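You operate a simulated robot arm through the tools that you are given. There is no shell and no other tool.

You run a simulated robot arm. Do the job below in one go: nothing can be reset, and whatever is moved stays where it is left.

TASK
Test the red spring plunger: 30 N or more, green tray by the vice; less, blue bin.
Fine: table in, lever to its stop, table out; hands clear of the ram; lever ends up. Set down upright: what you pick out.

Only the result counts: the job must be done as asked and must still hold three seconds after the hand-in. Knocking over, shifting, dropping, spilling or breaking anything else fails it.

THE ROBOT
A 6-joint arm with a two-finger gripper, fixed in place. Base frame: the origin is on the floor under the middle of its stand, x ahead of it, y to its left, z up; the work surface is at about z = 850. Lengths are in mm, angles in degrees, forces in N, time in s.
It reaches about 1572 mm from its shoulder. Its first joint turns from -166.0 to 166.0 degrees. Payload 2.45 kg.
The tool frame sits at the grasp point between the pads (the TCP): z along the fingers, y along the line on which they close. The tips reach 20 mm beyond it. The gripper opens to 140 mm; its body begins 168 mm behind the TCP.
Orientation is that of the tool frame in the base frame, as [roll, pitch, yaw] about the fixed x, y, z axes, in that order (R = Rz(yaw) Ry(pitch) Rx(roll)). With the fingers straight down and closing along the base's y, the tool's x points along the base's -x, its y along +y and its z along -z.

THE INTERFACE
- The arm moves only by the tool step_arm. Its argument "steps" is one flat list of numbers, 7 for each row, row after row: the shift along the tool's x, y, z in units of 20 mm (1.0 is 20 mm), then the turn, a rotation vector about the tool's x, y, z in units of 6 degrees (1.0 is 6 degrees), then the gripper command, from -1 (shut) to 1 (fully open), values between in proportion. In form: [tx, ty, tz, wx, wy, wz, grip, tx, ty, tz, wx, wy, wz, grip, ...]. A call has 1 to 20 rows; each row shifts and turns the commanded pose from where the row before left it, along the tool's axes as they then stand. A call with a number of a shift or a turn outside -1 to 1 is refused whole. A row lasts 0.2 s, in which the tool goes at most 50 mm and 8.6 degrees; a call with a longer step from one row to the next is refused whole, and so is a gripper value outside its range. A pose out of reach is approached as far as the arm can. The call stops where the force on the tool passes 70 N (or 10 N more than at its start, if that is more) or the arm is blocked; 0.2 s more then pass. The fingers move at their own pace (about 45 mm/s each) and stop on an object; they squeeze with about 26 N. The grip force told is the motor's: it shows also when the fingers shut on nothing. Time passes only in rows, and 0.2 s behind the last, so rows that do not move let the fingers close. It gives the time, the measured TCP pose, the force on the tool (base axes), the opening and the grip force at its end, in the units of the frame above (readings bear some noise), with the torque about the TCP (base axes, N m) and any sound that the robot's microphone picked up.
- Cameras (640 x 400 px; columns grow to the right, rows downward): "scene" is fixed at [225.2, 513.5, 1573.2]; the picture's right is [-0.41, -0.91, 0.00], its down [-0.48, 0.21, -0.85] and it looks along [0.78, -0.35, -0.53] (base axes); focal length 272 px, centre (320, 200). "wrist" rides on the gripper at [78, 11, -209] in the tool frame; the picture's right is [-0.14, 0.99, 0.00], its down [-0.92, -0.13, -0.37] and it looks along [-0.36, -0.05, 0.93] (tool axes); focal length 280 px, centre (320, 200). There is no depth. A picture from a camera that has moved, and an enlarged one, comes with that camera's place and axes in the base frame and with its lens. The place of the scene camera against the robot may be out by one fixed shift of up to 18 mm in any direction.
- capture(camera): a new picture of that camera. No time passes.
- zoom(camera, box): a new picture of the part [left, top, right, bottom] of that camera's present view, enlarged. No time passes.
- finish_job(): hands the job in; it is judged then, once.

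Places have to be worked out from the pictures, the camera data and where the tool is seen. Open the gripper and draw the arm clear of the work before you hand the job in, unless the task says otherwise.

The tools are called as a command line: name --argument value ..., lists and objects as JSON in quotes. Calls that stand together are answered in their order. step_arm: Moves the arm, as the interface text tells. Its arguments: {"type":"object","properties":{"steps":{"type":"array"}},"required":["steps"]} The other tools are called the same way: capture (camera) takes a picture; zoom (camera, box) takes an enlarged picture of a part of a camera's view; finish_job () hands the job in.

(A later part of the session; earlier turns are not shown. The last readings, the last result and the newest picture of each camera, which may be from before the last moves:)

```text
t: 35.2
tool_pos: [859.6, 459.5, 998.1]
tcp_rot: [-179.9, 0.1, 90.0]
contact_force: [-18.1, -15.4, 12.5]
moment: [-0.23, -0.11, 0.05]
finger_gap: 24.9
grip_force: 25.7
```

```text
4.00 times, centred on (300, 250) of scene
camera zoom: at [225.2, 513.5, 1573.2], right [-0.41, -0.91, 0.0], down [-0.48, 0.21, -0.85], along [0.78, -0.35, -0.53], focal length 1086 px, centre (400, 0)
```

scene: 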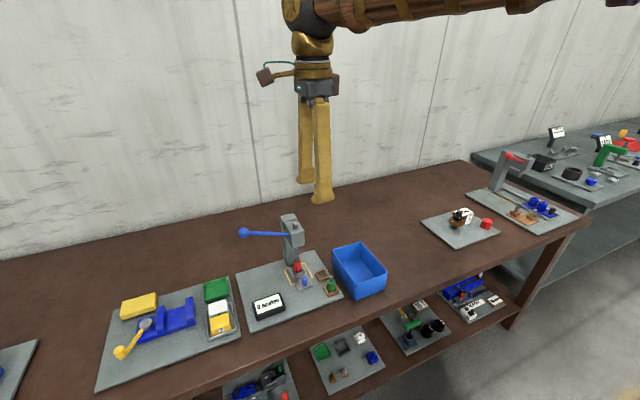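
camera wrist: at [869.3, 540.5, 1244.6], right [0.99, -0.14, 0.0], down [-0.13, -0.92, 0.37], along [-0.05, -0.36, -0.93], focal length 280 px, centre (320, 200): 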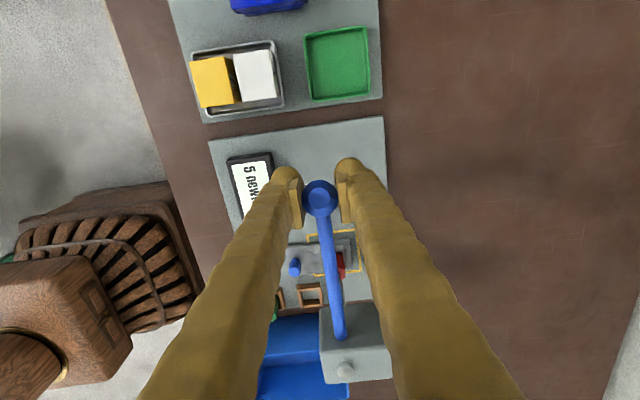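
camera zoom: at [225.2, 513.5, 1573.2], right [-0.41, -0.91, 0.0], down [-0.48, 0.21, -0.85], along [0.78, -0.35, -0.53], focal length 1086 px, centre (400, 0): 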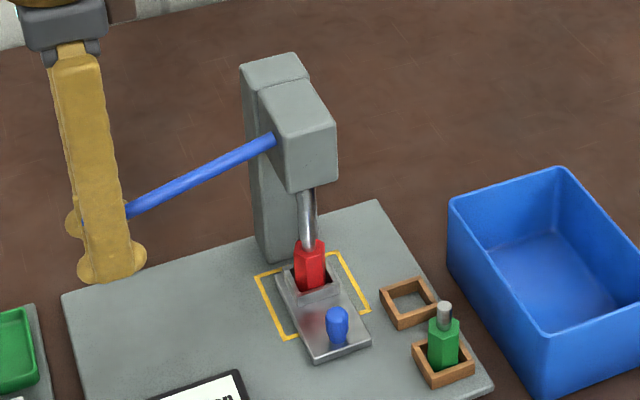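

Now 10 N with no stop yet. The y force suggests the arc pulls inward a bit faster, so I'll continue with a bit more -y.

step_arm --steps '[-0.11, -0.02, 0.28, 0, 0, 0, -1, -0.1, 0, 0.28, 0, 0, 0, -1]'

zoom --camera "scene" --box '[200, 180, 360, 320]'

```text
t: 35.8
tool_pos: [860.2, 456.3, 986.3]
tcp_rot: [-180.0, 0.1, 90.1]
contact_force: [-13.6, 6.4, 9.5]
moment: [-0.74, -0.13, -0.04]
finger_gap: 24.8
grip_force: 25.6
```

```text
2.86 times, centred on (280, 250) of scene
camera zoom: at [225.2, 513.5, 1573.2], right [-0.41, -0.91, 0.0], down [-0.48, 0.21, -0.85], along [0.78, -0.35, -0.53], focal length 776 px, centre (434, 57)
```

zoom: 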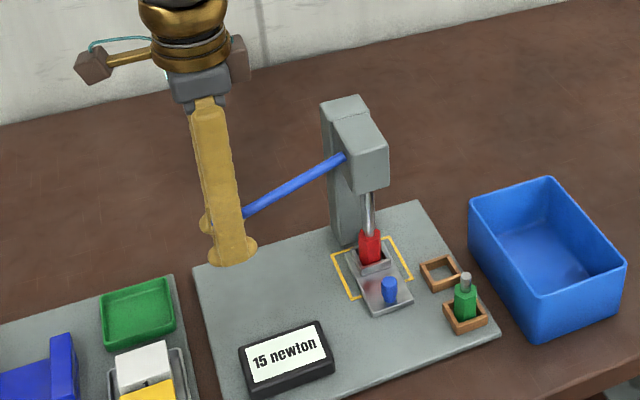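

15 N and rising. I'll continue down.

step_arm --steps '[-0.1, 0, 0.28, 0, 0, 0, -1, -0.11, 0, 0.28, 0, 0, 0, -1]'

zoom --camera "scene" --box '[200, 180, 360, 320]'

```text
t: 36.4
tool_pos: [859.7, 451.6, 978.1]
tcp_rot: [-179.9, -0.1, 90.1]
contact_force: [-25.5, 14.2, 23.6]
moment: [-0.06, -0.12, -0.06]
finger_gap: 25.3
grip_force: 26.0
```

```text
2.86 times, centred on (280, 250) of scene
camera zoom: at [225.2, 513.5, 1573.2], right [-0.41, -0.91, 0.0], down [-0.48, 0.21, -0.85], along [0.78, -0.35, -0.53], focal length 776 px, centre (434, 57)
```

zoom: 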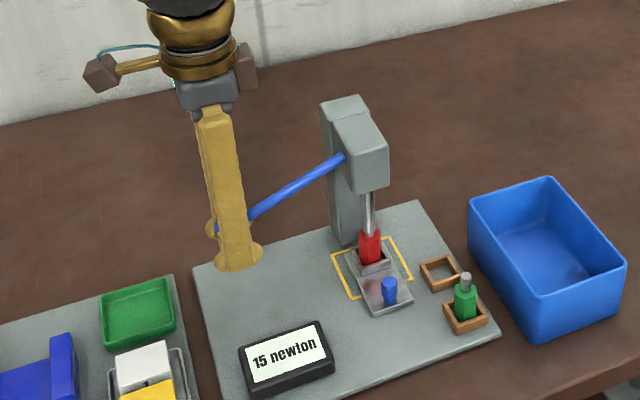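

The vertical force rose to 24 N and the display is steady at 15 N; this may be the stop, or the ball slipping in the pads. I'll press a little further to tell.

step_arm --steps '[-0.03, 0, 0.2, 0, 0, 0, -1, -0.04, 0, 0.2, 0, 0, 0, -1]'

zoom --camera "scene" --box '[200, 180, 360, 320]'

zoom --camera "wrist" --box '[200, 100, 440, 300]'

```text
t: 37.0
tool_pos: [858.8, 450.4, 968.1]
tcp_rot: [179.9, 0.0, 90.0]
contact_force: [-16.8, 2.3, 30.1]
moment: [0.03, -0.19, 0.01]
finger_gap: 24.9
grip_force: 25.9
```

```text
2.86 times, centred on (280, 250) of scene
camera zoom: at [225.2, 513.5, 1573.2], right [-0.41, -0.91, 0.0], down [-0.48, 0.21, -0.85], along [0.78, -0.35, -0.53], focal length 776 px, centre (434, 57)
```

zoom: 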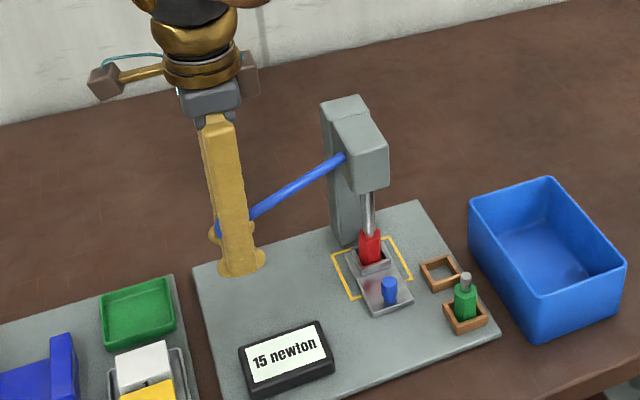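

```text
2.00 times, centred on (320, 200) of wrist
camera zoom: at [869.5, 526.2, 1177.3], right [0.99, -0.14, 0.0], down [-0.13, -0.92, 0.37], along [-0.05, -0.36, -0.93], focal length 561 px, centre (320, 200)
```

zoom: 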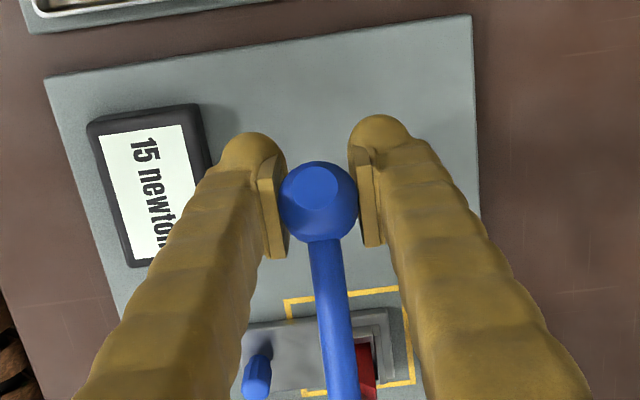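

The fingers have slid down past the ball while the lever stays put. The reading is steady at 15 N even though I push with 30 N, so the lever appears to be on its stop. I'll hold briefly and look closely at the ram, pin and display.

step_arm --steps '[0, 0, 0, 0, 0, 0, -1, 0, 0, 0, 0, 0, 0, -1, 0, 0, 0, 0, 0, 0, -1]'

zoom --camera "scene" --box '[280, 220, 320, 250]'

zoom --camera "scene" --box '[240, 280, 300, 320]'

zoom --camera "scene" --box '[240, 200, 320, 270]'

```text
t: 37.8
tool_pos: [859.2, 450.3, 967.0]
tcp_rot: [179.9, 0.0, 89.9]
contact_force: [-7.4, -4.6, 29.3]
moment: [0.21, -0.12, 0.04]
finger_gap: 25.2
grip_force: 25.8
```

```text
13.33 times, centred on (300, 235) of scene
camera zoom: at [225.2, 513.5, 1573.2], right [-0.41, -0.91, 0.0], down [-0.48, 0.21, -0.85], along [0.78, -0.35, -0.53], focal length 3620 px, centre (587, -267)
```

zoom: 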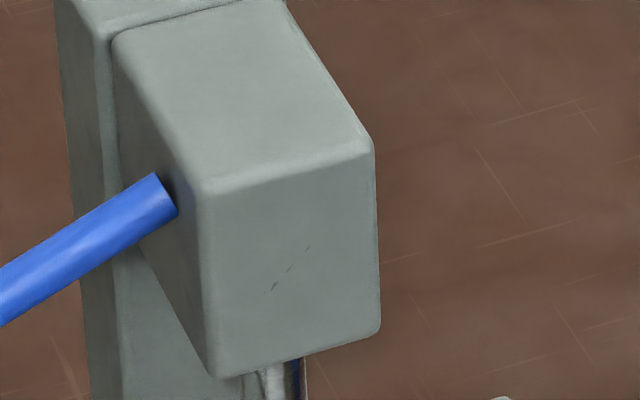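

```text
10.00 times, centred on (270, 300) of scene
camera zoom: at [225.2, 513.5, 1573.2], right [-0.41, -0.91, 0.0], down [-0.48, 0.21, -0.85], along [0.78, -0.35, -0.53], focal length 2715 px, centre (820, -800)
```

zoom: 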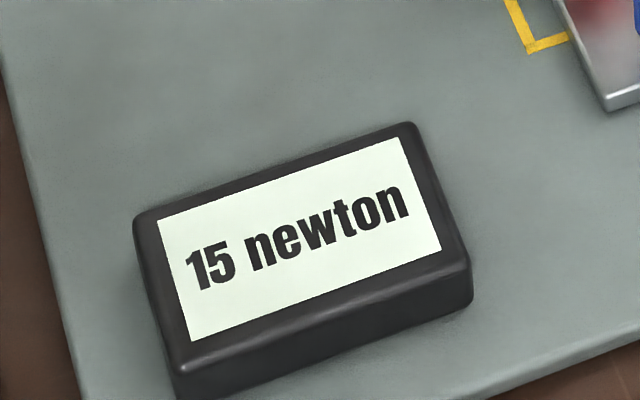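

```text
5.71 times, centred on (280, 235) of scene
camera zoom: at [225.2, 513.5, 1573.2], right [-0.41, -0.91, 0.0], down [-0.48, 0.21, -0.85], along [0.78, -0.35, -0.53], focal length 1552 px, centre (549, 0)
```

zoom: 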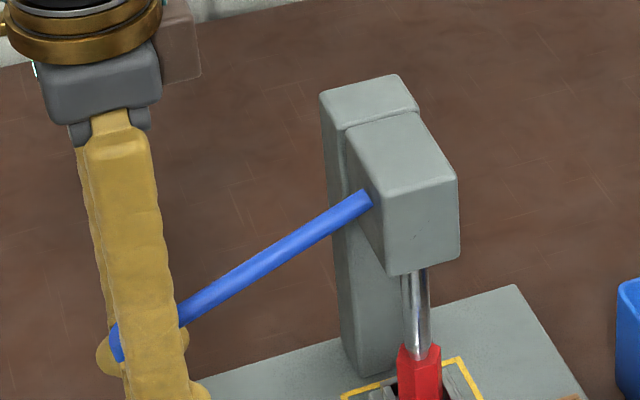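

The reading is a steady 15 N with the lever hard on its stop (30 N on the ball adds nothing), so the plunger is below 30 N and belongs in the blue bin. I'll bring the lever back up along the arc while still gripping the ball.

step_arm --steps '[0.145, 0, -0.4, 0, 0, 0, -1, 0.125, 0, -0.4, 0, 0, 0, -1, 0.095, 0, -0.4, 0, 0, 0, -1, 0.075, 0, -0.4, 0, 0, 0, -1, 0.055, 0, -0.4, 0, 0, 0, -1, 0.03, 0, -0.4, 0, 0, 0, -1, 0.01, 0, -0.4, 0, 0, 0, -1]'

zoom --camera "scene" --box '[200, 180, 360, 320]'

zoom --camera "wrist" --box '[200, 100, 440, 300]'

```text
t: 39.4
tool_pos: [859.2, 461.0, 1025.1]
tcp_rot: [-179.9, 0.0, 90.0]
contact_force: [15.6, 0.9, 0.4]
moment: [0.62, 0.32, -0.02]
finger_gap: 24.7
grip_force: 26.6
```

```text
2.86 times, centred on (280, 250) of scene
camera zoom: at [225.2, 513.5, 1573.2], right [-0.41, -0.91, 0.0], down [-0.48, 0.21, -0.85], along [0.78, -0.35, -0.53], focal length 776 px, centre (434, 57)
```

zoom: 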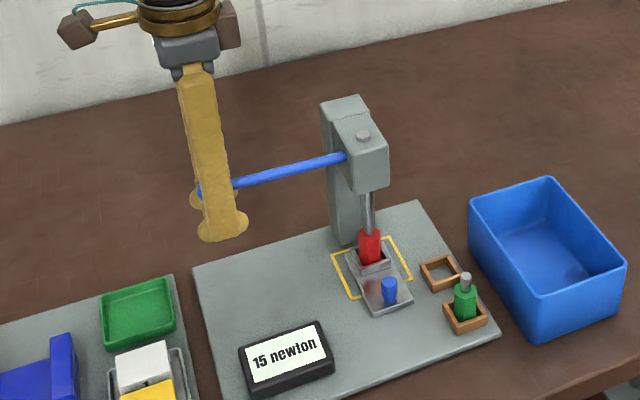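

```text
2.00 times, centred on (320, 200) of wrist
camera zoom: at [869.5, 537.3, 1233.8], right [0.99, -0.14, 0.0], down [-0.13, -0.92, 0.37], along [-0.05, -0.37, -0.93], focal length 561 px, centre (320, 200)
```

zoom: 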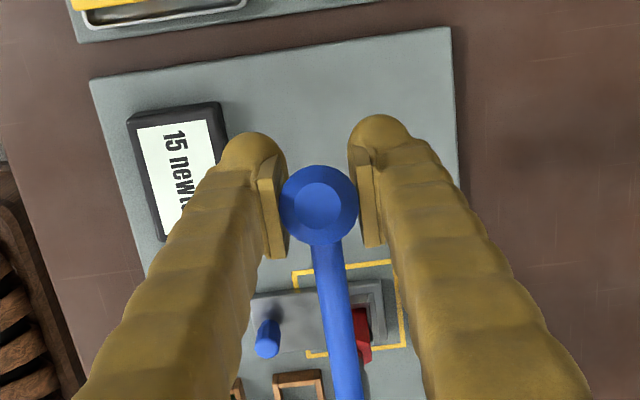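

The lever is rising with the hand, and the display is holding its peak of 15 N. I'll continue up along the arc to the top.

step_arm --steps '[-0.01, 0, -0.4, 0, 0, 0, -1, -0.03, 0, -0.4, 0, 0, 0, -1, -0.055, 0, -0.4, 0, 0, 0, -1, -0.075, 0, -0.4, 0, 0, 0, -1, -0.095, 0, -0.4, 0, 0, 0, -1, -0.125, 0, -0.4, 0, 0, 0, -1]'

zoom --camera "scene" --box '[200, 180, 360, 320]'

```text
t: 40.8
tool_pos: [859.3, 453.3, 1073.6]
tcp_rot: [-179.9, 0.0, 90.1]
contact_force: [-9.5, -8.9, -0.3]
moment: [0.8, -0.16, 0.04]
finger_gap: 24.4
grip_force: 25.8
```

```text
2.86 times, centred on (280, 250) of scene
camera zoom: at [225.2, 513.5, 1573.2], right [-0.41, -0.91, 0.0], down [-0.48, 0.21, -0.85], along [0.78, -0.35, -0.53], focal length 776 px, centre (434, 57)
```

zoom: 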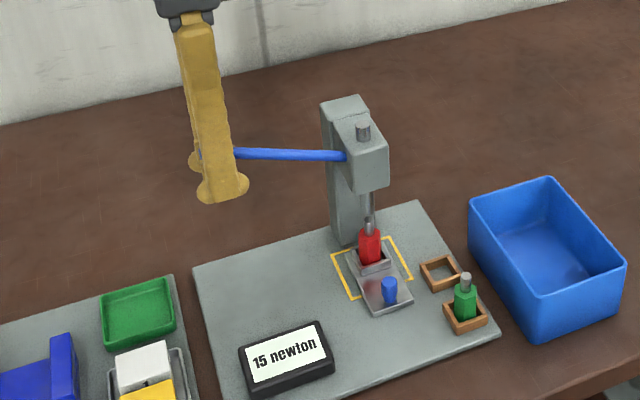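

The lever is nearly at its original height. I'll continue gently until the upper stop is felt.

step_arm --steps '[-0.08, 0, -0.3, 0, 0, 0, -1, -0.06, 0, -0.3, 0, 0, 0, -1, 0, 0, -0.25, 0, 0, 0, -1, 0, 0, 0, 0, 0, 0, -1]'

zoom --camera "scene" --box '[200, 180, 360, 320]'

zoom --camera "wrist" --box '[200, 100, 440, 300]'

```text
t: 41.8
tool_pos: [860.5, 450.2, 1089.3]
tcp_rot: [-179.9, 0.0, 89.9]
contact_force: [-0.5, 2.8, -0.1]
moment: [0.0, 0.0, -0.01]
finger_gap: 25.2
grip_force: 26.3
```

```text
2.86 times, centred on (280, 250) of scene
camera zoom: at [225.2, 513.5, 1573.2], right [-0.41, -0.91, 0.0], down [-0.48, 0.21, -0.85], along [0.78, -0.35, -0.53], focal length 776 px, centre (434, 57)
```

zoom: 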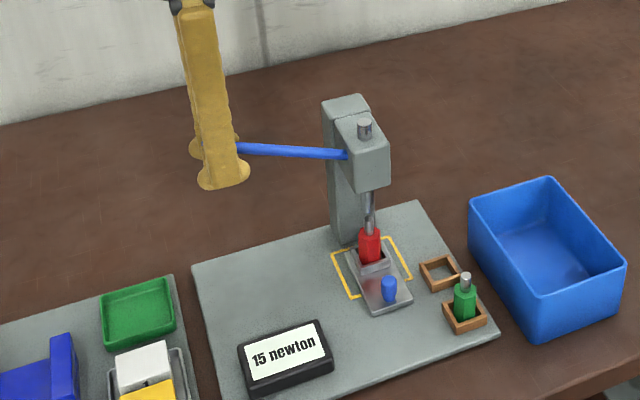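

```text
2.00 times, centred on (320, 200) of wrist
camera zoom: at [870.4, 527.2, 1297.8], right [0.99, -0.14, 0.0], down [-0.13, -0.92, 0.37], along [-0.05, -0.37, -0.93], focal length 561 px, centre (320, 200)
```

zoom: 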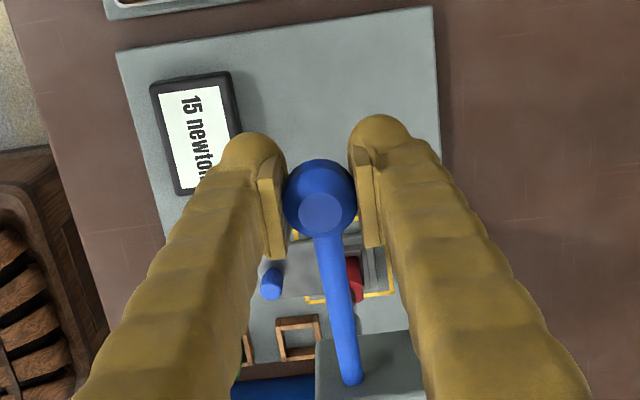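

The lever is back up with zero load on the tool. The station looks very slightly different from the previous frame, so I'll compare it against earlier views using identical zoom boxes.

zoom --camera "scene" --box '[230, 200, 390, 320]'

zoom --camera "scene" --box '[200, 180, 360, 300]'

zoom --camera "scene" --box '[220, 200, 400, 330]'

```text
3.33 times, centred on (310, 260) of scene
camera zoom: at [225.2, 513.5, 1573.2], right [-0.41, -0.91, 0.0], down [-0.48, 0.21, -0.85], along [0.78, -0.35, -0.53], focal length 905 px, centre (353, 0)
```

zoom: 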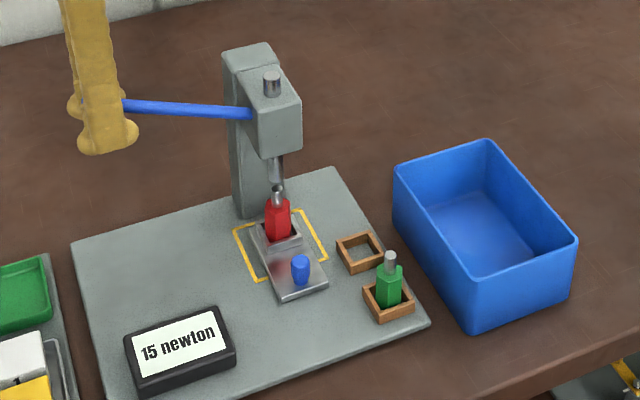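

```text
3.33 times, centred on (280, 240) of scene
camera zoom: at [225.2, 513.5, 1573.2], right [-0.41, -0.91, 0.0], down [-0.48, 0.21, -0.85], along [0.78, -0.35, -0.53], focal length 905 px, centre (453, 67)
```

zoom: 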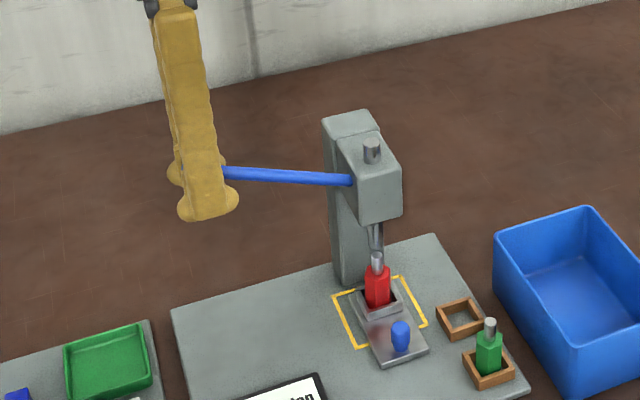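

```text
3.08 times, centred on (310, 265) of scene
camera zoom: at [225.2, 513.5, 1573.2], right [-0.41, -0.91, 0.0], down [-0.48, 0.21, -0.85], along [0.78, -0.35, -0.53], focal length 835 px, centre (351, 0)
```

zoom: 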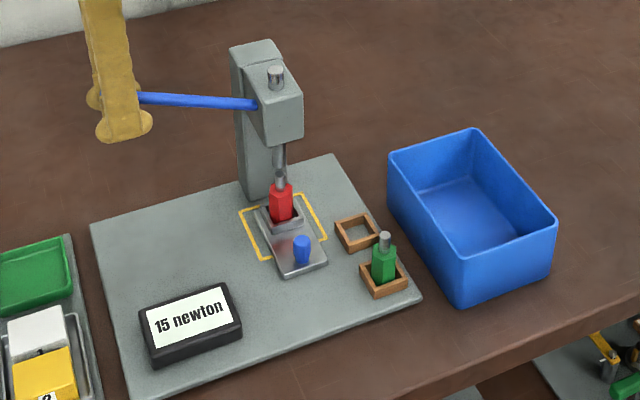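

The lever is up. To check whether the station has shifted at all, I'll repeat the earliest high-zoom views, which are directly comparable.

zoom --camera "scene" --box '[270, 230, 350, 315]'

zoom --camera "scene" --box '[90, 260, 270, 390]'

```text
4.71 times, centred on (310, 272) of scene
camera zoom: at [225.2, 513.5, 1573.2], right [-0.41, -0.91, 0.0], down [-0.48, 0.21, -0.85], along [0.78, -0.35, -0.53], focal length 1278 px, centre (367, -141)
```

zoom: 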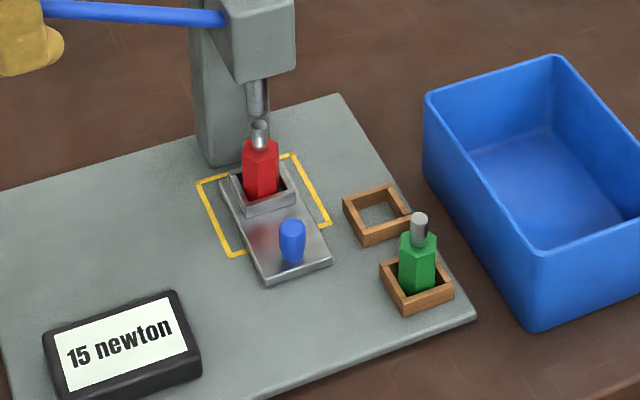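

```text
3.08 times, centred on (180, 325) of scene
camera zoom: at [225.2, 513.5, 1573.2], right [-0.41, -0.91, 0.0], down [-0.48, 0.21, -0.85], along [0.78, -0.35, -0.53], focal length 835 px, centre (751, -185)
```

zoom: 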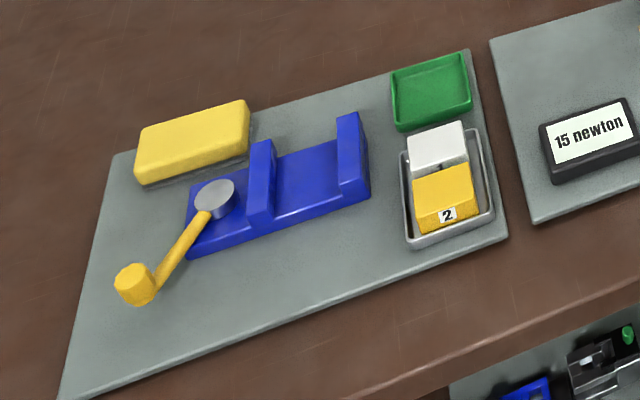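

Any difference is at the level of a pixel or two, and there's no load on the tool. I'll now release the ball gently and rise straight up, then check that the lever stays up.

step_arm --steps '[0, 0, 0, 0, 0, 0, 0, 0, 0, 0, 0, 0, 0, 0, 0, 0, 0, 0, 0, 0, 0, 0, 0, 0, 0, 0, 0, 0]'

zoom --camera "scene" --box '[220, 200, 400, 330]'

zoom --camera "wrist" --box '[200, 100, 440, 300]'

```text
t: 42.8
tool_pos: [859.6, 450.6, 1089.1]
tcp_rot: [180.0, 0.1, 90.0]
contact_force: [0.0, 0.9, 0.5]
moment: [0.04, -0.01, 0.0]
finger_gap: 69.8
grip_force: 0.1
```

```text
3.08 times, centred on (310, 265) of scene
camera zoom: at [225.2, 513.5, 1573.2], right [-0.41, -0.91, 0.0], down [-0.48, 0.21, -0.85], along [0.78, -0.35, -0.53], focal length 835 px, centre (351, 0)
```

zoom: 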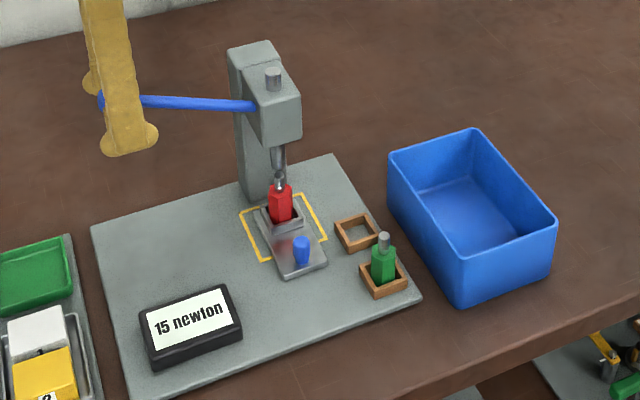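

```text
2.00 times, centred on (320, 200) of wrist
camera zoom: at [870.2, 526.9, 1298.3], right [0.99, -0.14, 0.0], down [-0.13, -0.92, 0.37], along [-0.05, -0.37, -0.93], focal length 561 px, centre (320, 200)
```

zoom: 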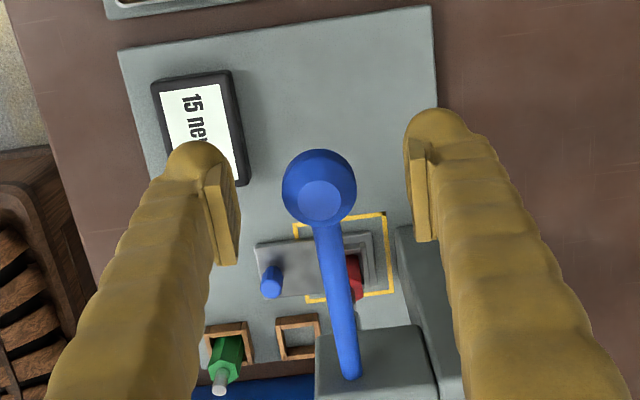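

The lever stays up on its own and the station sits exactly as at the start. I'll rise straight up, clear the ball, and turn the hand back 90°.

step_arm --steps '[0, 0, -1, 0, 0, 0, 0, 0, 0, -1, 0, 0, 0, 0, 0, 0, -1, 0, 0, 0, 0, 0, 0, -1, 0, 0, 0, 0, 0, 0, -1, 0, 0, -1, 0, 0, 0, -1, 0, 0, -1, 0, 0, 0, -1, 0, 0, -1, 0, 0, 0, -1, 0, 0, -1, 0, 0, 0, -1, 0, 0, -1, 0, 0, 0, -1, 0, 0, -1, 0, 0, 0, 0, 0, 0, -1, 0, 0, 0, 0, 0, 0, -1, 0, 0, 0, 0, 0, 0, -1, 0, 0, 0, 0, 0, 0, -1, 0, 0, 0, 0, 0, 0, -1, 0, 0, 0, 0, 0, 0, -1, 0, 0, 0, 0, 0, 0, -1, 0, 0, 0, 0, 0, 0, -1, 0, 0, 0, 0, 0, 0, -1, 0]'

zoom --camera "scene" --box '[220, 200, 400, 330]'

capture --camera "wrist"

```text
t: 46.8
tool_pos: [859.0, 450.7, 1290.8]
tcp_rot: [-180.0, -0.1, -179.9]
contact_force: [-0.1, 0.5, 0.0]
moment: [-0.01, -0.01, 0.03]
finger_gap: 69.7
grip_force: 0.1
```

```text
3.08 times, centred on (310, 265) of scene
camera zoom: at [225.2, 513.5, 1573.2], right [-0.41, -0.91, 0.0], down [-0.48, 0.21, -0.85], along [0.78, -0.35, -0.53], focal length 835 px, centre (351, 0)
```

zoom: 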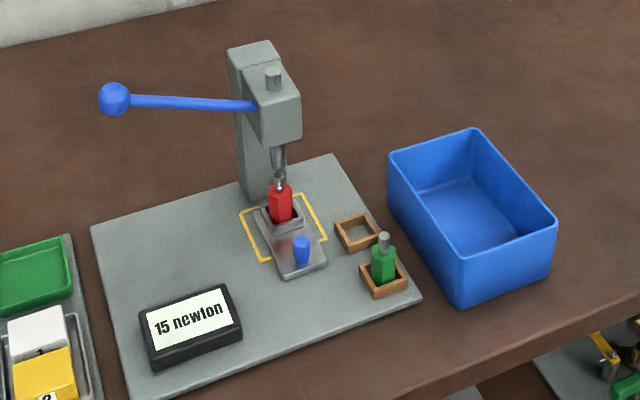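

```text
taken
camera wrist: at [779.8, 459.1, 1499.0], right [0.14, 0.99, 0.0], down [0.92, -0.13, 0.37], along [0.36, -0.05, -0.93], focal length 280 px, centre (320, 200)
```

wrist: 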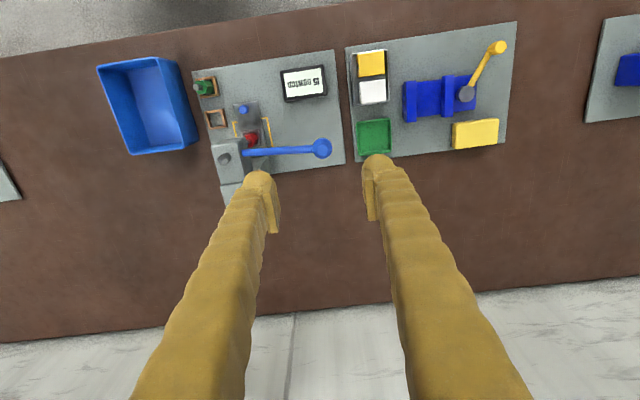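

The lever is up as at the start, and the table is still in. I'll move back to the approach line for the knob and tilt the hand again.

step_arm --steps '[0.833, -0.953, 0, 0, 0, 0, 0, 0.833, -0.953, 0, 0, 0, 0, -0.3, 0.833, -0.953, 0, 0, 0, 0, -0.5, 0.833, -0.953, 0, 0, 0, 0, -0.5, 0.833, -0.953, 0, 0, 0, 0, -0.5, 0.833, -0.953, 0, 0, 0, 0, -0.5, 0.833, -0.953, 0, 0, 0, 0, -0.5, 0.833, -0.953, 0, 0, 0, 0, -0.5, 0, 0, 0, 0, -1, 0, -0.5, 0, 0, 0, 0, -1, 0, -0.5, 0, 0, 0, 0, -1, 0, -0.5, 0, 0, 0, 0, -1, 0, -0.5, 0.445, 0, 1, 0, 0, 0, -0.5, 0.445, 0, 1, 0, 0, 0, -0.5, 0.445, 0, 1, 0, 0, 0, -0.5, 0.445, 0, 1, 0, 0, 0, -0.5, 0.445, 0, 1, 0, 0, 0, -0.5, 0.445, 0, 1, 0, 0, 0, -0.5, 0.445, 0, 1, 0, 0, 0, -0.5]'

zoom --camera "wrist" --box '[220, 80, 420, 230]'

zoom --camera "scene" --box '[230, 200, 390, 320]'

```text
t: 50.8
tool_pos: [725.3, 298.2, 1135.6]
tcp_rot: [-180.0, 24.0, -180.0]
contact_force: [0.6, 0.2, 0.4]
moment: [0.01, -0.01, 0.0]
finger_gap: 35.1
grip_force: 0.0
```

```text
2.67 times, centred on (320, 155) of wrist
camera zoom: at [568.4, 307.6, 1296.0], right [0.12, 0.99, 0.06], down [0.69, -0.13, 0.71], along [0.71, -0.05, -0.7], focal length 748 px, centre (320, 320)
```

zoom: 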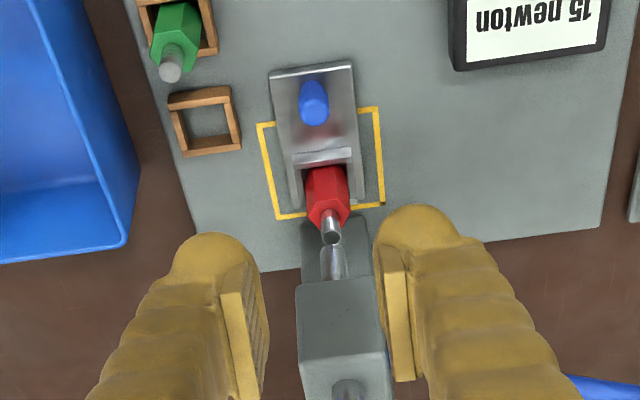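

```text
3.33 times, centred on (310, 260) of scene
camera zoom: at [225.2, 513.5, 1573.2], right [-0.41, -0.91, 0.0], down [-0.48, 0.21, -0.85], along [0.78, -0.35, -0.53], focal length 905 px, centre (353, 0)
```

zoom: 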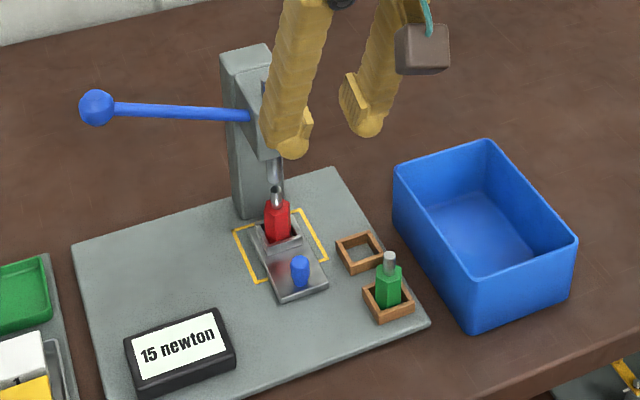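

The knob is at about (796.4, 297.3, 902), just where I left it. I'll come in along the finger axis again.

step_arm --steps '[0.22, -0.005, 0.93, 0, 0, 0, -0.5, 0.22, -0.005, 0.93, 0, 0, 0, -0.5, 0.22, -0.005, 0.93, 0, 0, 0, -0.5, 0.22, -0.005, 0.93, 0, 0, 0, -0.5, 0.22, -0.005, 0.93, 0, 0, 0, -0.5, 0.22, -0.005, 0.93, 0, 0, 0, -0.5, 0.22, -0.005, 0.93, 0, 0, 0, -0.5, 0, 0, 0.9, 0, 0, 0, -0.5, 0, 0, 0.9, 0, 0, 0, -0.5, 0, 0, 0.9, 0, 0, 0, -0.5]'

zoom --camera "wrist" --box '[220, 80, 420, 230]'

zoom --camera "scene" --box '[230, 200, 390, 320]'

```text
t: 53.0
tool_pos: [770.6, 297.4, 955.3]
tcp_rot: [180.0, 24.0, -179.9]
contact_force: [-0.6, -1.3, 0.1]
moment: [0.02, -0.01, 0.01]
finger_gap: 35.0
grip_force: 0.0
```

```text
2.67 times, centred on (320, 155) of wrist
camera zoom: at [613.8, 306.8, 1114.2], right [0.12, 0.99, 0.06], down [0.69, -0.13, 0.71], along [0.71, -0.05, -0.7], focal length 748 px, centre (320, 320)
```

zoom: 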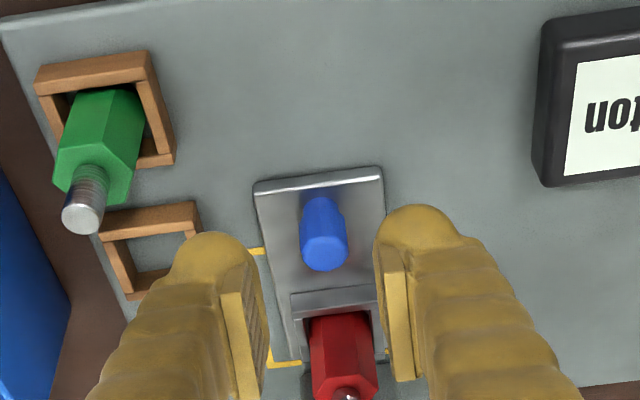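

```text
3.33 times, centred on (310, 260) of scene
camera zoom: at [225.2, 513.5, 1573.2], right [-0.41, -0.91, 0.0], down [-0.48, 0.21, -0.85], along [0.78, -0.35, -0.53], focal length 905 px, centre (353, 0)
```

zoom: 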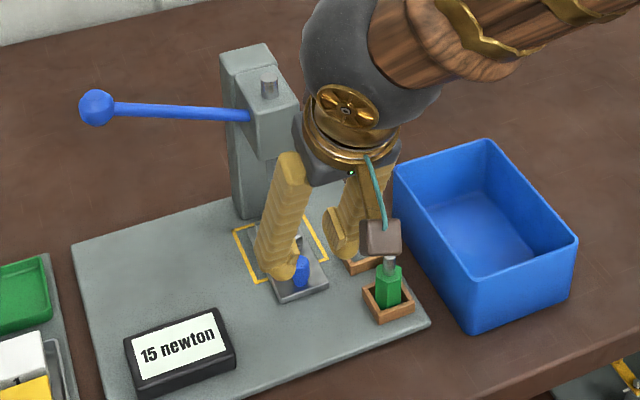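

Aligned: the knob is at y≈297 between the pads. I'll finish the descent and close on the knob.

step_arm --steps '[0, 0, 0.75, 0, 0, 0, -0.5, 0, 0, 0.75, 0, 0, 0, -0.5, 0, 0, 0.75, 0, 0, 0, -0.5, 0, 0, 0.7, 0, 0, 0, -0.5, 0, 0, 0, 0, 0, 0, -1, 0, 0, 0, 0, 0, 0, -1, 0, 0, 0, 0, 0, 0, -1, 0, 0, 0, 0, 0, 0, -1]'

zoom --camera "wrist" --box '[220, 80, 420, 230]'

```text
t: 54.8
tool_pos: [795.5, 297.9, 901.8]
tcp_rot: [180.0, 24.1, -179.9]
contact_force: [-3.2, 36.4, -0.9]
moment: [0.5, 0.66, 0.22]
finger_gap: 17.0
grip_force: 25.9
```

```text
2.67 times, centred on (320, 155) of wrist
camera zoom: at [638.4, 306.6, 1061.0], right [0.12, 0.99, 0.06], down [0.69, -0.13, 0.71], along [0.71, -0.05, -0.7], focal length 748 px, centre (320, 320)
```

zoom: 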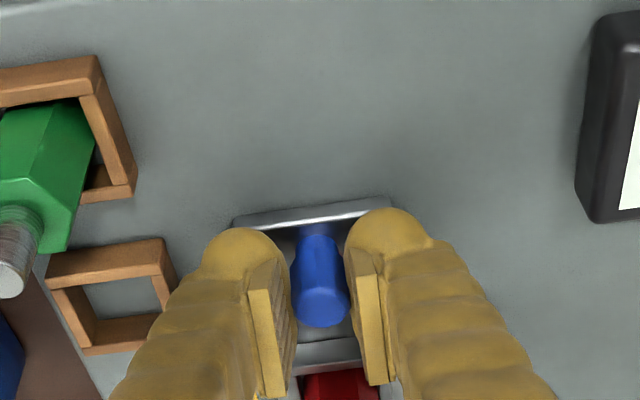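

The knob is gripped with a +36 N side load; shifting about +1.2 mm in y should relieve it.

step_arm --steps '[0, 0.06, 0, 0, 0, 0, -1, 0, 0, 0, 0, 0, 0, -1]'

```text
t: 55.4
tool_pos: [796.0, 297.2, 900.9]
tcp_rot: [180.0, 24.1, 180.0]
contact_force: [-9.1, 20.5, 0.0]
moment: [0.18, 0.1, 0.07]
finger_gap: 16.7
grip_force: 26.2
```

Better. One more small nudge, then I'll pull the table straight out along -x.

step_arm --steps '[0, 0.035, 0, 0, 0, 0, -1, 0.365, 0, -0.163, 0, 0, 0, -1, 0.365, 0, -0.163, 0, 0, 0, -1, 0.365, 0, -0.163, 0, 0, 0, -1, 0.365, 0, -0.163, 0, 0, 0, -1, 0.365, 0, -0.163, 0, 0, 0, -1, 0.365, 0, -0.163, 0, 0, 0, -1, 0.365, 0, -0.163, 0, 0, 0, -1]'

zoom --camera "wrist" --box '[220, 80, 420, 280]'

zoom --camera "scene" --box '[230, 200, 390, 320]'

```text
t: 57.2
tool_pos: [739.8, 298.2, 900.8]
tcp_rot: [-179.9, 23.9, -179.8]
contact_force: [-0.1, -3.1, -0.2]
moment: [-0.04, 0.14, -0.01]
finger_gap: 17.0
grip_force: 25.6
```

```text
2.00 times, centred on (320, 180) of wrist
camera zoom: at [583.8, 306.7, 1061.3], right [0.12, 0.99, 0.05], down [0.69, -0.13, 0.71], along [0.71, -0.05, -0.7], focal length 561 px, centre (320, 240)
```

zoom: 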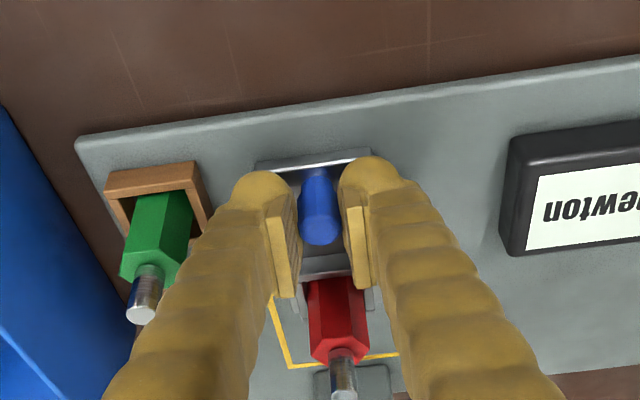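

```text
3.33 times, centred on (310, 260) of scene
camera zoom: at [225.2, 513.5, 1573.2], right [-0.41, -0.91, 0.0], down [-0.48, 0.21, -0.85], along [0.78, -0.35, -0.53], focal length 905 px, centre (353, 0)
```

zoom: 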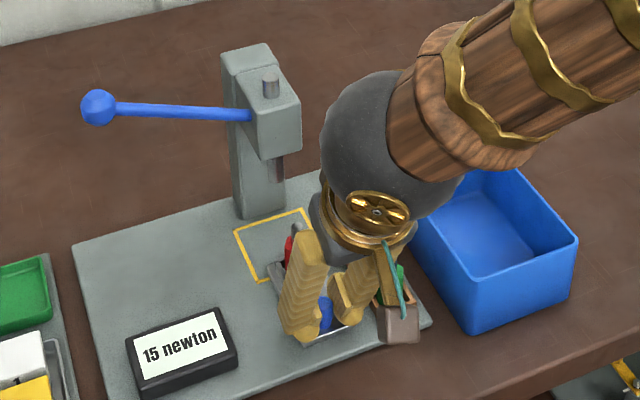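

The table is coming out smoothly with low forces. About 20 mm remain; I'll finish in smaller steps.

step_arm --steps '[0.183, 0, -0.081, 0, 0, 0, -1, 0.183, 0, -0.081, 0, 0, 0, -1, 0.183, 0, -0.081, 0, 0, 0, -1, 0.183, 0, -0.081, 0, 0, 0, -1, 0.1, 0, -0.045, 0, 0, 0, -1, 0, 0, 0, 0, 0, 0, -1]'

```text
t: 58.6
tool_pos: [722.0, 297.5, 900.8]
tcp_rot: [179.9, 24.0, 180.0]
contact_force: [-2.4, -24.9, -0.3]
moment: [-0.21, 0.09, -0.09]
finger_gap: 16.9
grip_force: 25.6
```

step_arm --steps '[0.091, -0.03, -0.041, 0, 0, 0, -1, 0.06, 0, -0.027, 0, 0, 0, -1, 0, 0, 0, 0, 0, 0, -1]'

zoom --camera "wrist" --box '[220, 80, 420, 280]'

zoom --camera "scene" --box '[220, 200, 400, 330]'

```text
t: 59.4
tool_pos: [719.7, 297.5, 900.7]
tcp_rot: [-180.0, 24.0, 180.0]
contact_force: [7.7, -14.7, -0.2]
moment: [-0.1, -0.07, -0.04]
finger_gap: 16.9
grip_force: 26.7
```

```text
2.00 times, centred on (320, 180) of wrist
camera zoom: at [562.4, 307.8, 1061.5], right [0.12, 0.99, 0.06], down [0.69, -0.13, 0.71], along [0.71, -0.05, -0.7], focal length 561 px, centre (320, 240)
```

zoom: 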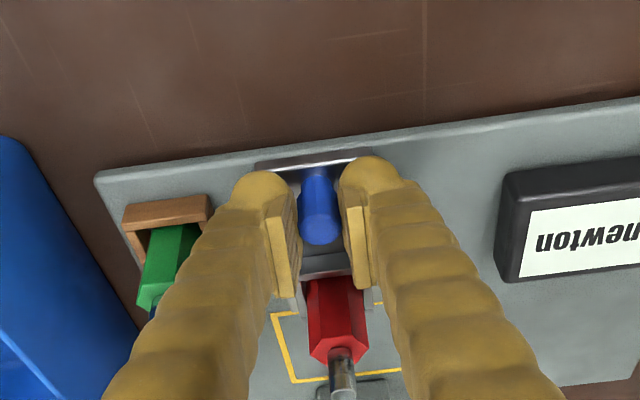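

```text
3.08 times, centred on (310, 265) of scene
camera zoom: at [225.2, 513.5, 1573.2], right [-0.41, -0.91, 0.0], down [-0.48, 0.21, -0.85], along [0.78, -0.35, -0.53], focal length 835 px, centre (351, 0)
```

zoom: 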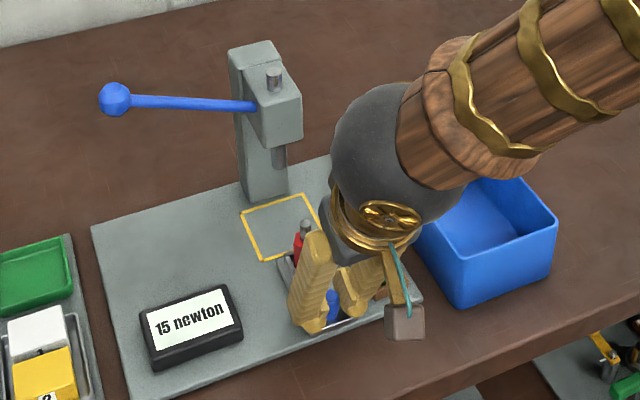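

The knob is back at x≈719.7 with a slight +x reaction, so the table is out at its original place. I'll open and retreat along the finger axis.

step_arm --steps '[0, 0, 0, 0, 0, 0, -0.5, 0, 0, 0, 0, 0, 0, -0.5, 0, 0, 0, 0, 0, 0, -0.5, 0, 0, -0.5, 0, 0, 0, -0.5, 0, 0, -0.8, 0, 0, 0, -0.5, 0, 0, -1, 0, 0, 0, -0.5, 0, 0, -1, 0, 0, 0, -0.5, 0, 0, -1, 0, 0, 0, -0.5, 0, 0, -1, 0, 0, 0, -0.5, 0, 0, -1, 0, 0, 0, -0.5, 0, 0, -1, 0, 0, 0, -0.5, 0, 0, -1, 0, 1, 0, -0.5, 0, 0, -1, 0, 1, 0, -0.5, 0, 0, -1, 0, 1, 0, -0.5, 0, 0, -1, 0, 1, 0, -0.5]'

zoom --camera "scene" --box '[220, 200, 400, 330]'

capture --camera "wrist"

```text
t: 62.6
tool_pos: [639.7, 300.1, 1112.5]
tcp_rot: [-179.9, -0.1, -179.9]
contact_force: [0.4, 0.0, -0.5]
moment: [-0.05, -0.01, -0.02]
finger_gap: 35.1
grip_force: 0.0
```

```text
3.08 times, centred on (310, 265) of scene
camera zoom: at [225.2, 513.5, 1573.2], right [-0.41, -0.91, 0.0], down [-0.48, 0.21, -0.85], along [0.78, -0.35, -0.53], focal length 835 px, centre (351, 0)
```

zoom: 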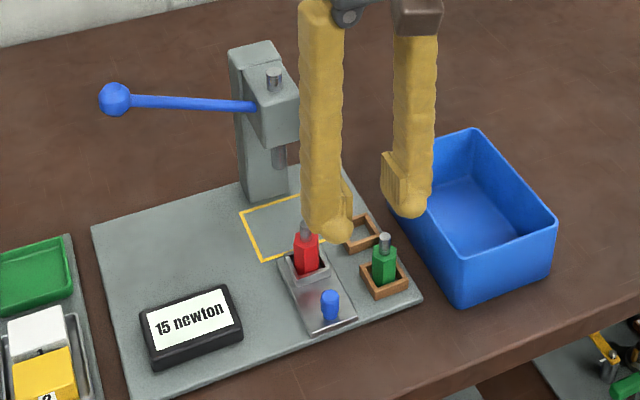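

```text
taken
camera wrist: at [559.9, 309.2, 1321.1], right [0.14, 0.99, 0.0], down [0.92, -0.13, 0.37], along [0.36, -0.05, -0.93], focal length 280 px, centre (320, 200)
```

wrist: 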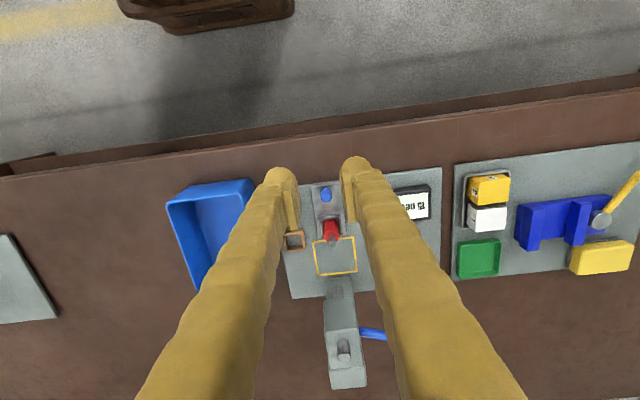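

The slide is out, the lever is up, and everything sits as at the start. I'll zoom in on the plunger to determine the hex orientation for the grasp.

zoom --camera "wrist" --box '[300, 180, 370, 250]'

zoom --camera "scene" --box '[290, 260, 330, 300]'

```text
5.71 times, centred on (335, 215) of wrist
camera zoom: at [559.9, 309.2, 1321.1], right [0.14, 0.99, 0.0], down [0.92, -0.13, 0.37], along [0.36, -0.05, -0.93], focal length 1602 px, centre (234, 114)
```

zoom: 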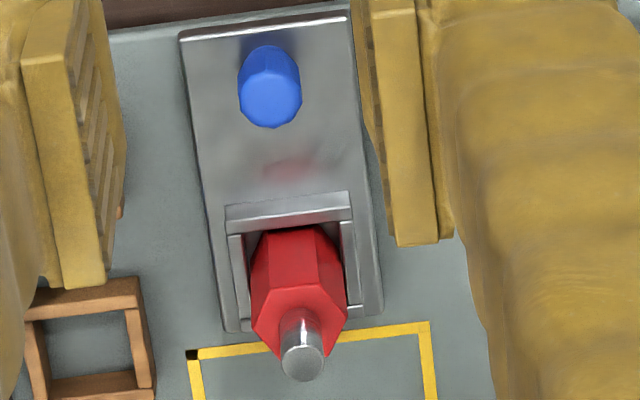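

```text
10.00 times, centred on (310, 280) of scene
camera zoom: at [225.2, 513.5, 1573.2], right [-0.41, -0.91, 0.0], down [-0.48, 0.21, -0.85], along [0.78, -0.35, -0.53], focal length 2715 px, centre (420, -600)
```

zoom: 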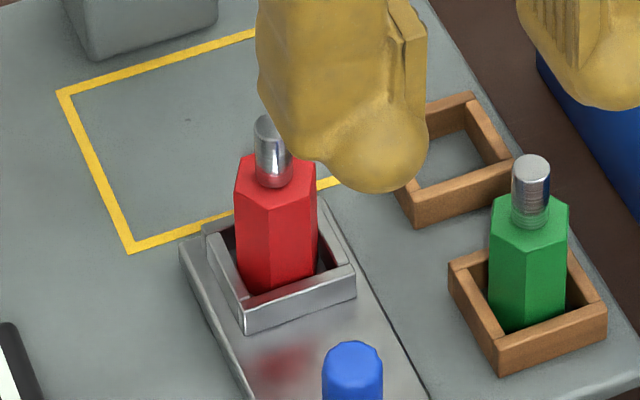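

The hex has a flat facing -x, so its vertices point ±y; turning the hand 30° puts the pads on parallel flats. I'll move above the plunger at (782.5, 297), turn 30° and open to about 50 mm.

step_arm --steps '[-0.8925, -0.019, 0, 0, 0, 0, -0.286, -0.8925, -0.019, 0, 0, 0, 0, -0.286, -0.8925, -0.019, 0, 0, 0, 0, -0.286, -0.8925, -0.019, 0, 0, 0, 0, -0.286, -0.8925, -0.019, 0, 0, 0, 0, -0.286, -0.8925, -0.019, 0, 0, 0, 0, -0.286, -0.8925, -0.019, 0, 0, 0, 0, -0.286, -0.8925, -0.019, 0, 0, 0, 0, -0.286, 0, 0, 0, 0, 0, 1, -0.286, 0, 0, 0, 0, 0, 1, -0.286, 0, 0, 0, 0, 0, 1, -0.286, 0, 0, 0, 0, 0, 1, -0.286, 0, 0, 0, 0, 0, 1, -0.286, 0, 0, 0.9, 0, 0, 0, -0.286, 0, 0, 0.9, 0, 0, 0, -0.286, 0, 0, 0.9, 0, 0, 0, -0.286, 0, 0, 0.9, 0, 0, 0, -0.286, 0, 0, 0.9, 0, 0, 0, -0.286]'

capture --camera "wrist"

zoom --camera "scene" --box '[230, 200, 390, 320]'

```text
t: 66.4
tool_pos: [782.5, 295.3, 1020.9]
tcp_rot: [-180.0, 0.0, 150.0]
contact_force: [-0.3, -0.2, -0.7]
moment: [-0.02, 0.01, 0.02]
finger_gap: 50.1
grip_force: 0.1
```

```text
taken
camera wrist: at [719.8, 341.7, 1230.5], right [0.61, 0.79, 0.0], down [0.73, -0.57, 0.37], along [0.29, -0.23, -0.93], focal length 280 px, centre (320, 200)
```

wrist: 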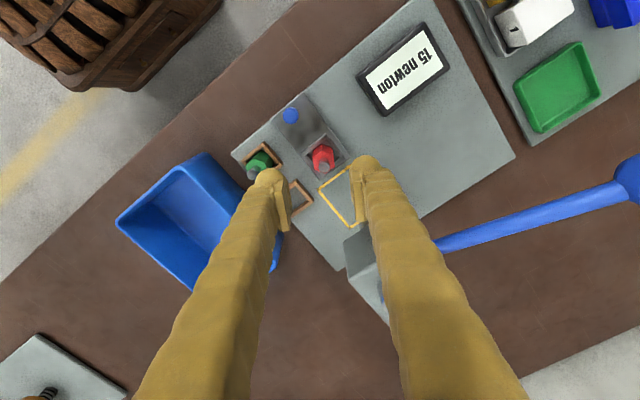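

```text
3.33 times, centred on (310, 260) of scene
camera zoom: at [225.2, 513.5, 1573.2], right [-0.41, -0.91, 0.0], down [-0.48, 0.21, -0.85], along [0.78, -0.35, -0.53], focal length 905 px, centre (353, 0)
```

zoom: 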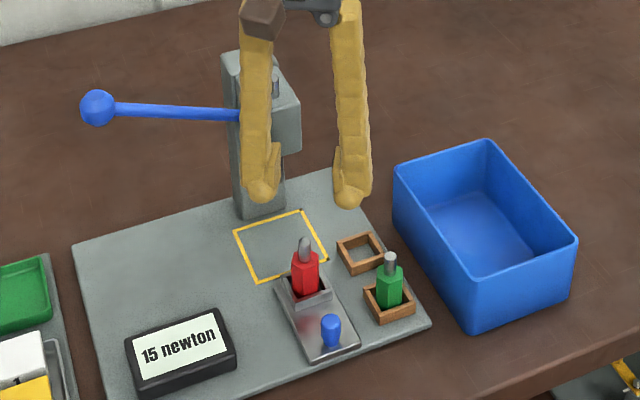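

zoom --camera "wrist" --box '[250, 90, 390, 230]'

```text
2.86 times, centred on (320, 160) of wrist
camera zoom: at [719.8, 341.7, 1230.5], right [0.61, 0.79, 0.0], down [0.73, -0.57, 0.37], along [0.29, -0.23, -0.93], focal length 801 px, centre (320, 314)
```

zoom: 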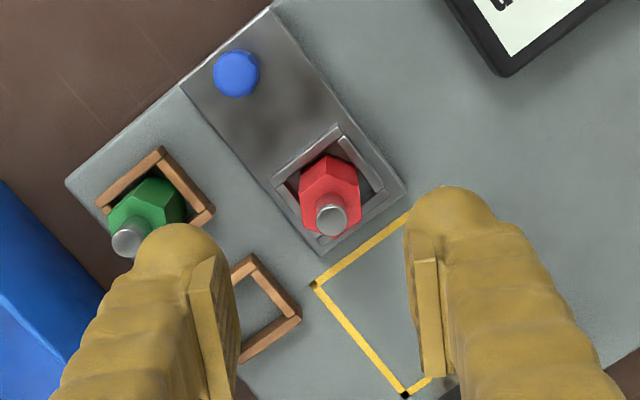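

I'll take a fresh pose reading to average out the noise before descending.

step_arm --steps '[0, 0, 0, 0, 0, 0, -0.286]'

zoom --camera "wrist" --box '[250, 90, 390, 230]'

```text
t: 66.8
tool_pos: [782.3, 294.6, 1021.2]
tcp_rot: [179.9, 0.0, 150.0]
contact_force: [-0.2, 0.0, -0.3]
moment: [-0.03, 0.01, -0.01]
finger_gap: 50.2
grip_force: 0.0
```

```text
2.86 times, centred on (320, 160) of wrist
camera zoom: at [719.9, 341.7, 1230.5], right [0.61, 0.79, 0.0], down [0.73, -0.57, 0.37], along [0.29, -0.23, -0.93], focal length 801 px, centre (320, 314)
```

zoom: 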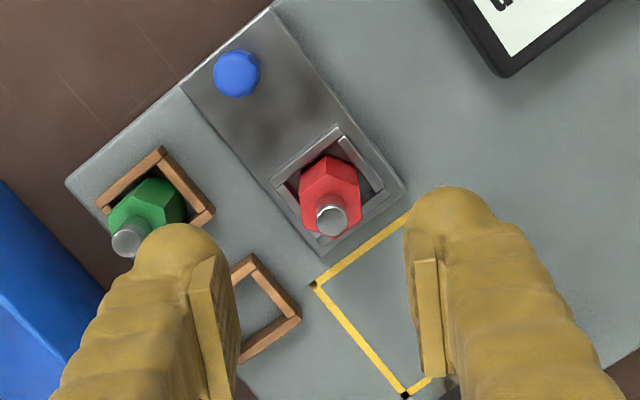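

In this view the plunger sits about 3 mm to the +tool-y side of the finger axis. I'll correct that while descending to just above the pin.

step_arm --steps '[0, 0.06, 0.7, 0, 0, 0, -0.286, 0, 0.06, 0.7, 0, 0, 0, -0.286, 0, 0.04, 0.7, 0, 0, 0, -0.286, 0, 0, 0.6, 0, 0, 0, -0.286, 0, 0, 0, 0, 0, 0, -0.286]'

zoom --camera "wrist" --box '[250, 100, 390, 240]'

zoom --camera "scene" --box '[270, 220, 350, 300]'

```text
t: 68.0
tool_pos: [784.6, 296.9, 967.5]
tcp_rot: [-180.0, 0.0, 150.1]
contact_force: [-0.3, -0.1, -0.4]
moment: [0.0, -0.01, 0.02]
finger_gap: 50.0
grip_force: 0.1
```

```text
2.86 times, centred on (320, 170) of wrist
camera zoom: at [720.6, 343.5, 1177.1], right [0.61, 0.79, 0.0], down [0.73, -0.57, 0.37], along [0.29, -0.23, -0.93], focal length 801 px, centre (320, 286)
```

zoom: 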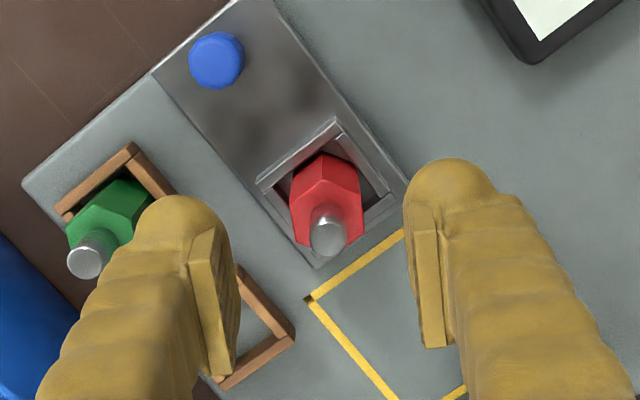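

```text
5.00 times, centred on (310, 260) of scene
camera zoom: at [225.2, 513.5, 1573.2], right [-0.41, -0.91, 0.0], down [-0.48, 0.21, -0.85], along [0.78, -0.35, -0.53], focal length 1358 px, centre (370, -100)
```

zoom: 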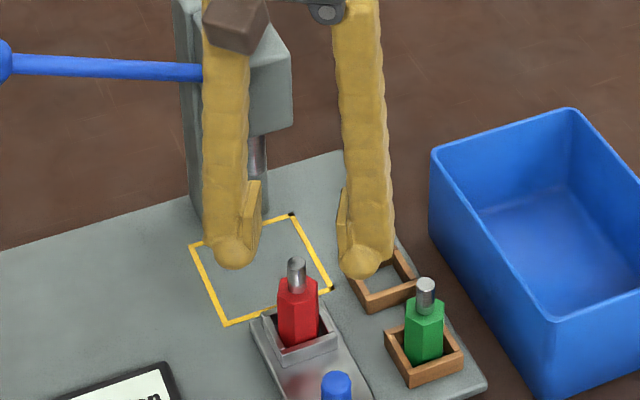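

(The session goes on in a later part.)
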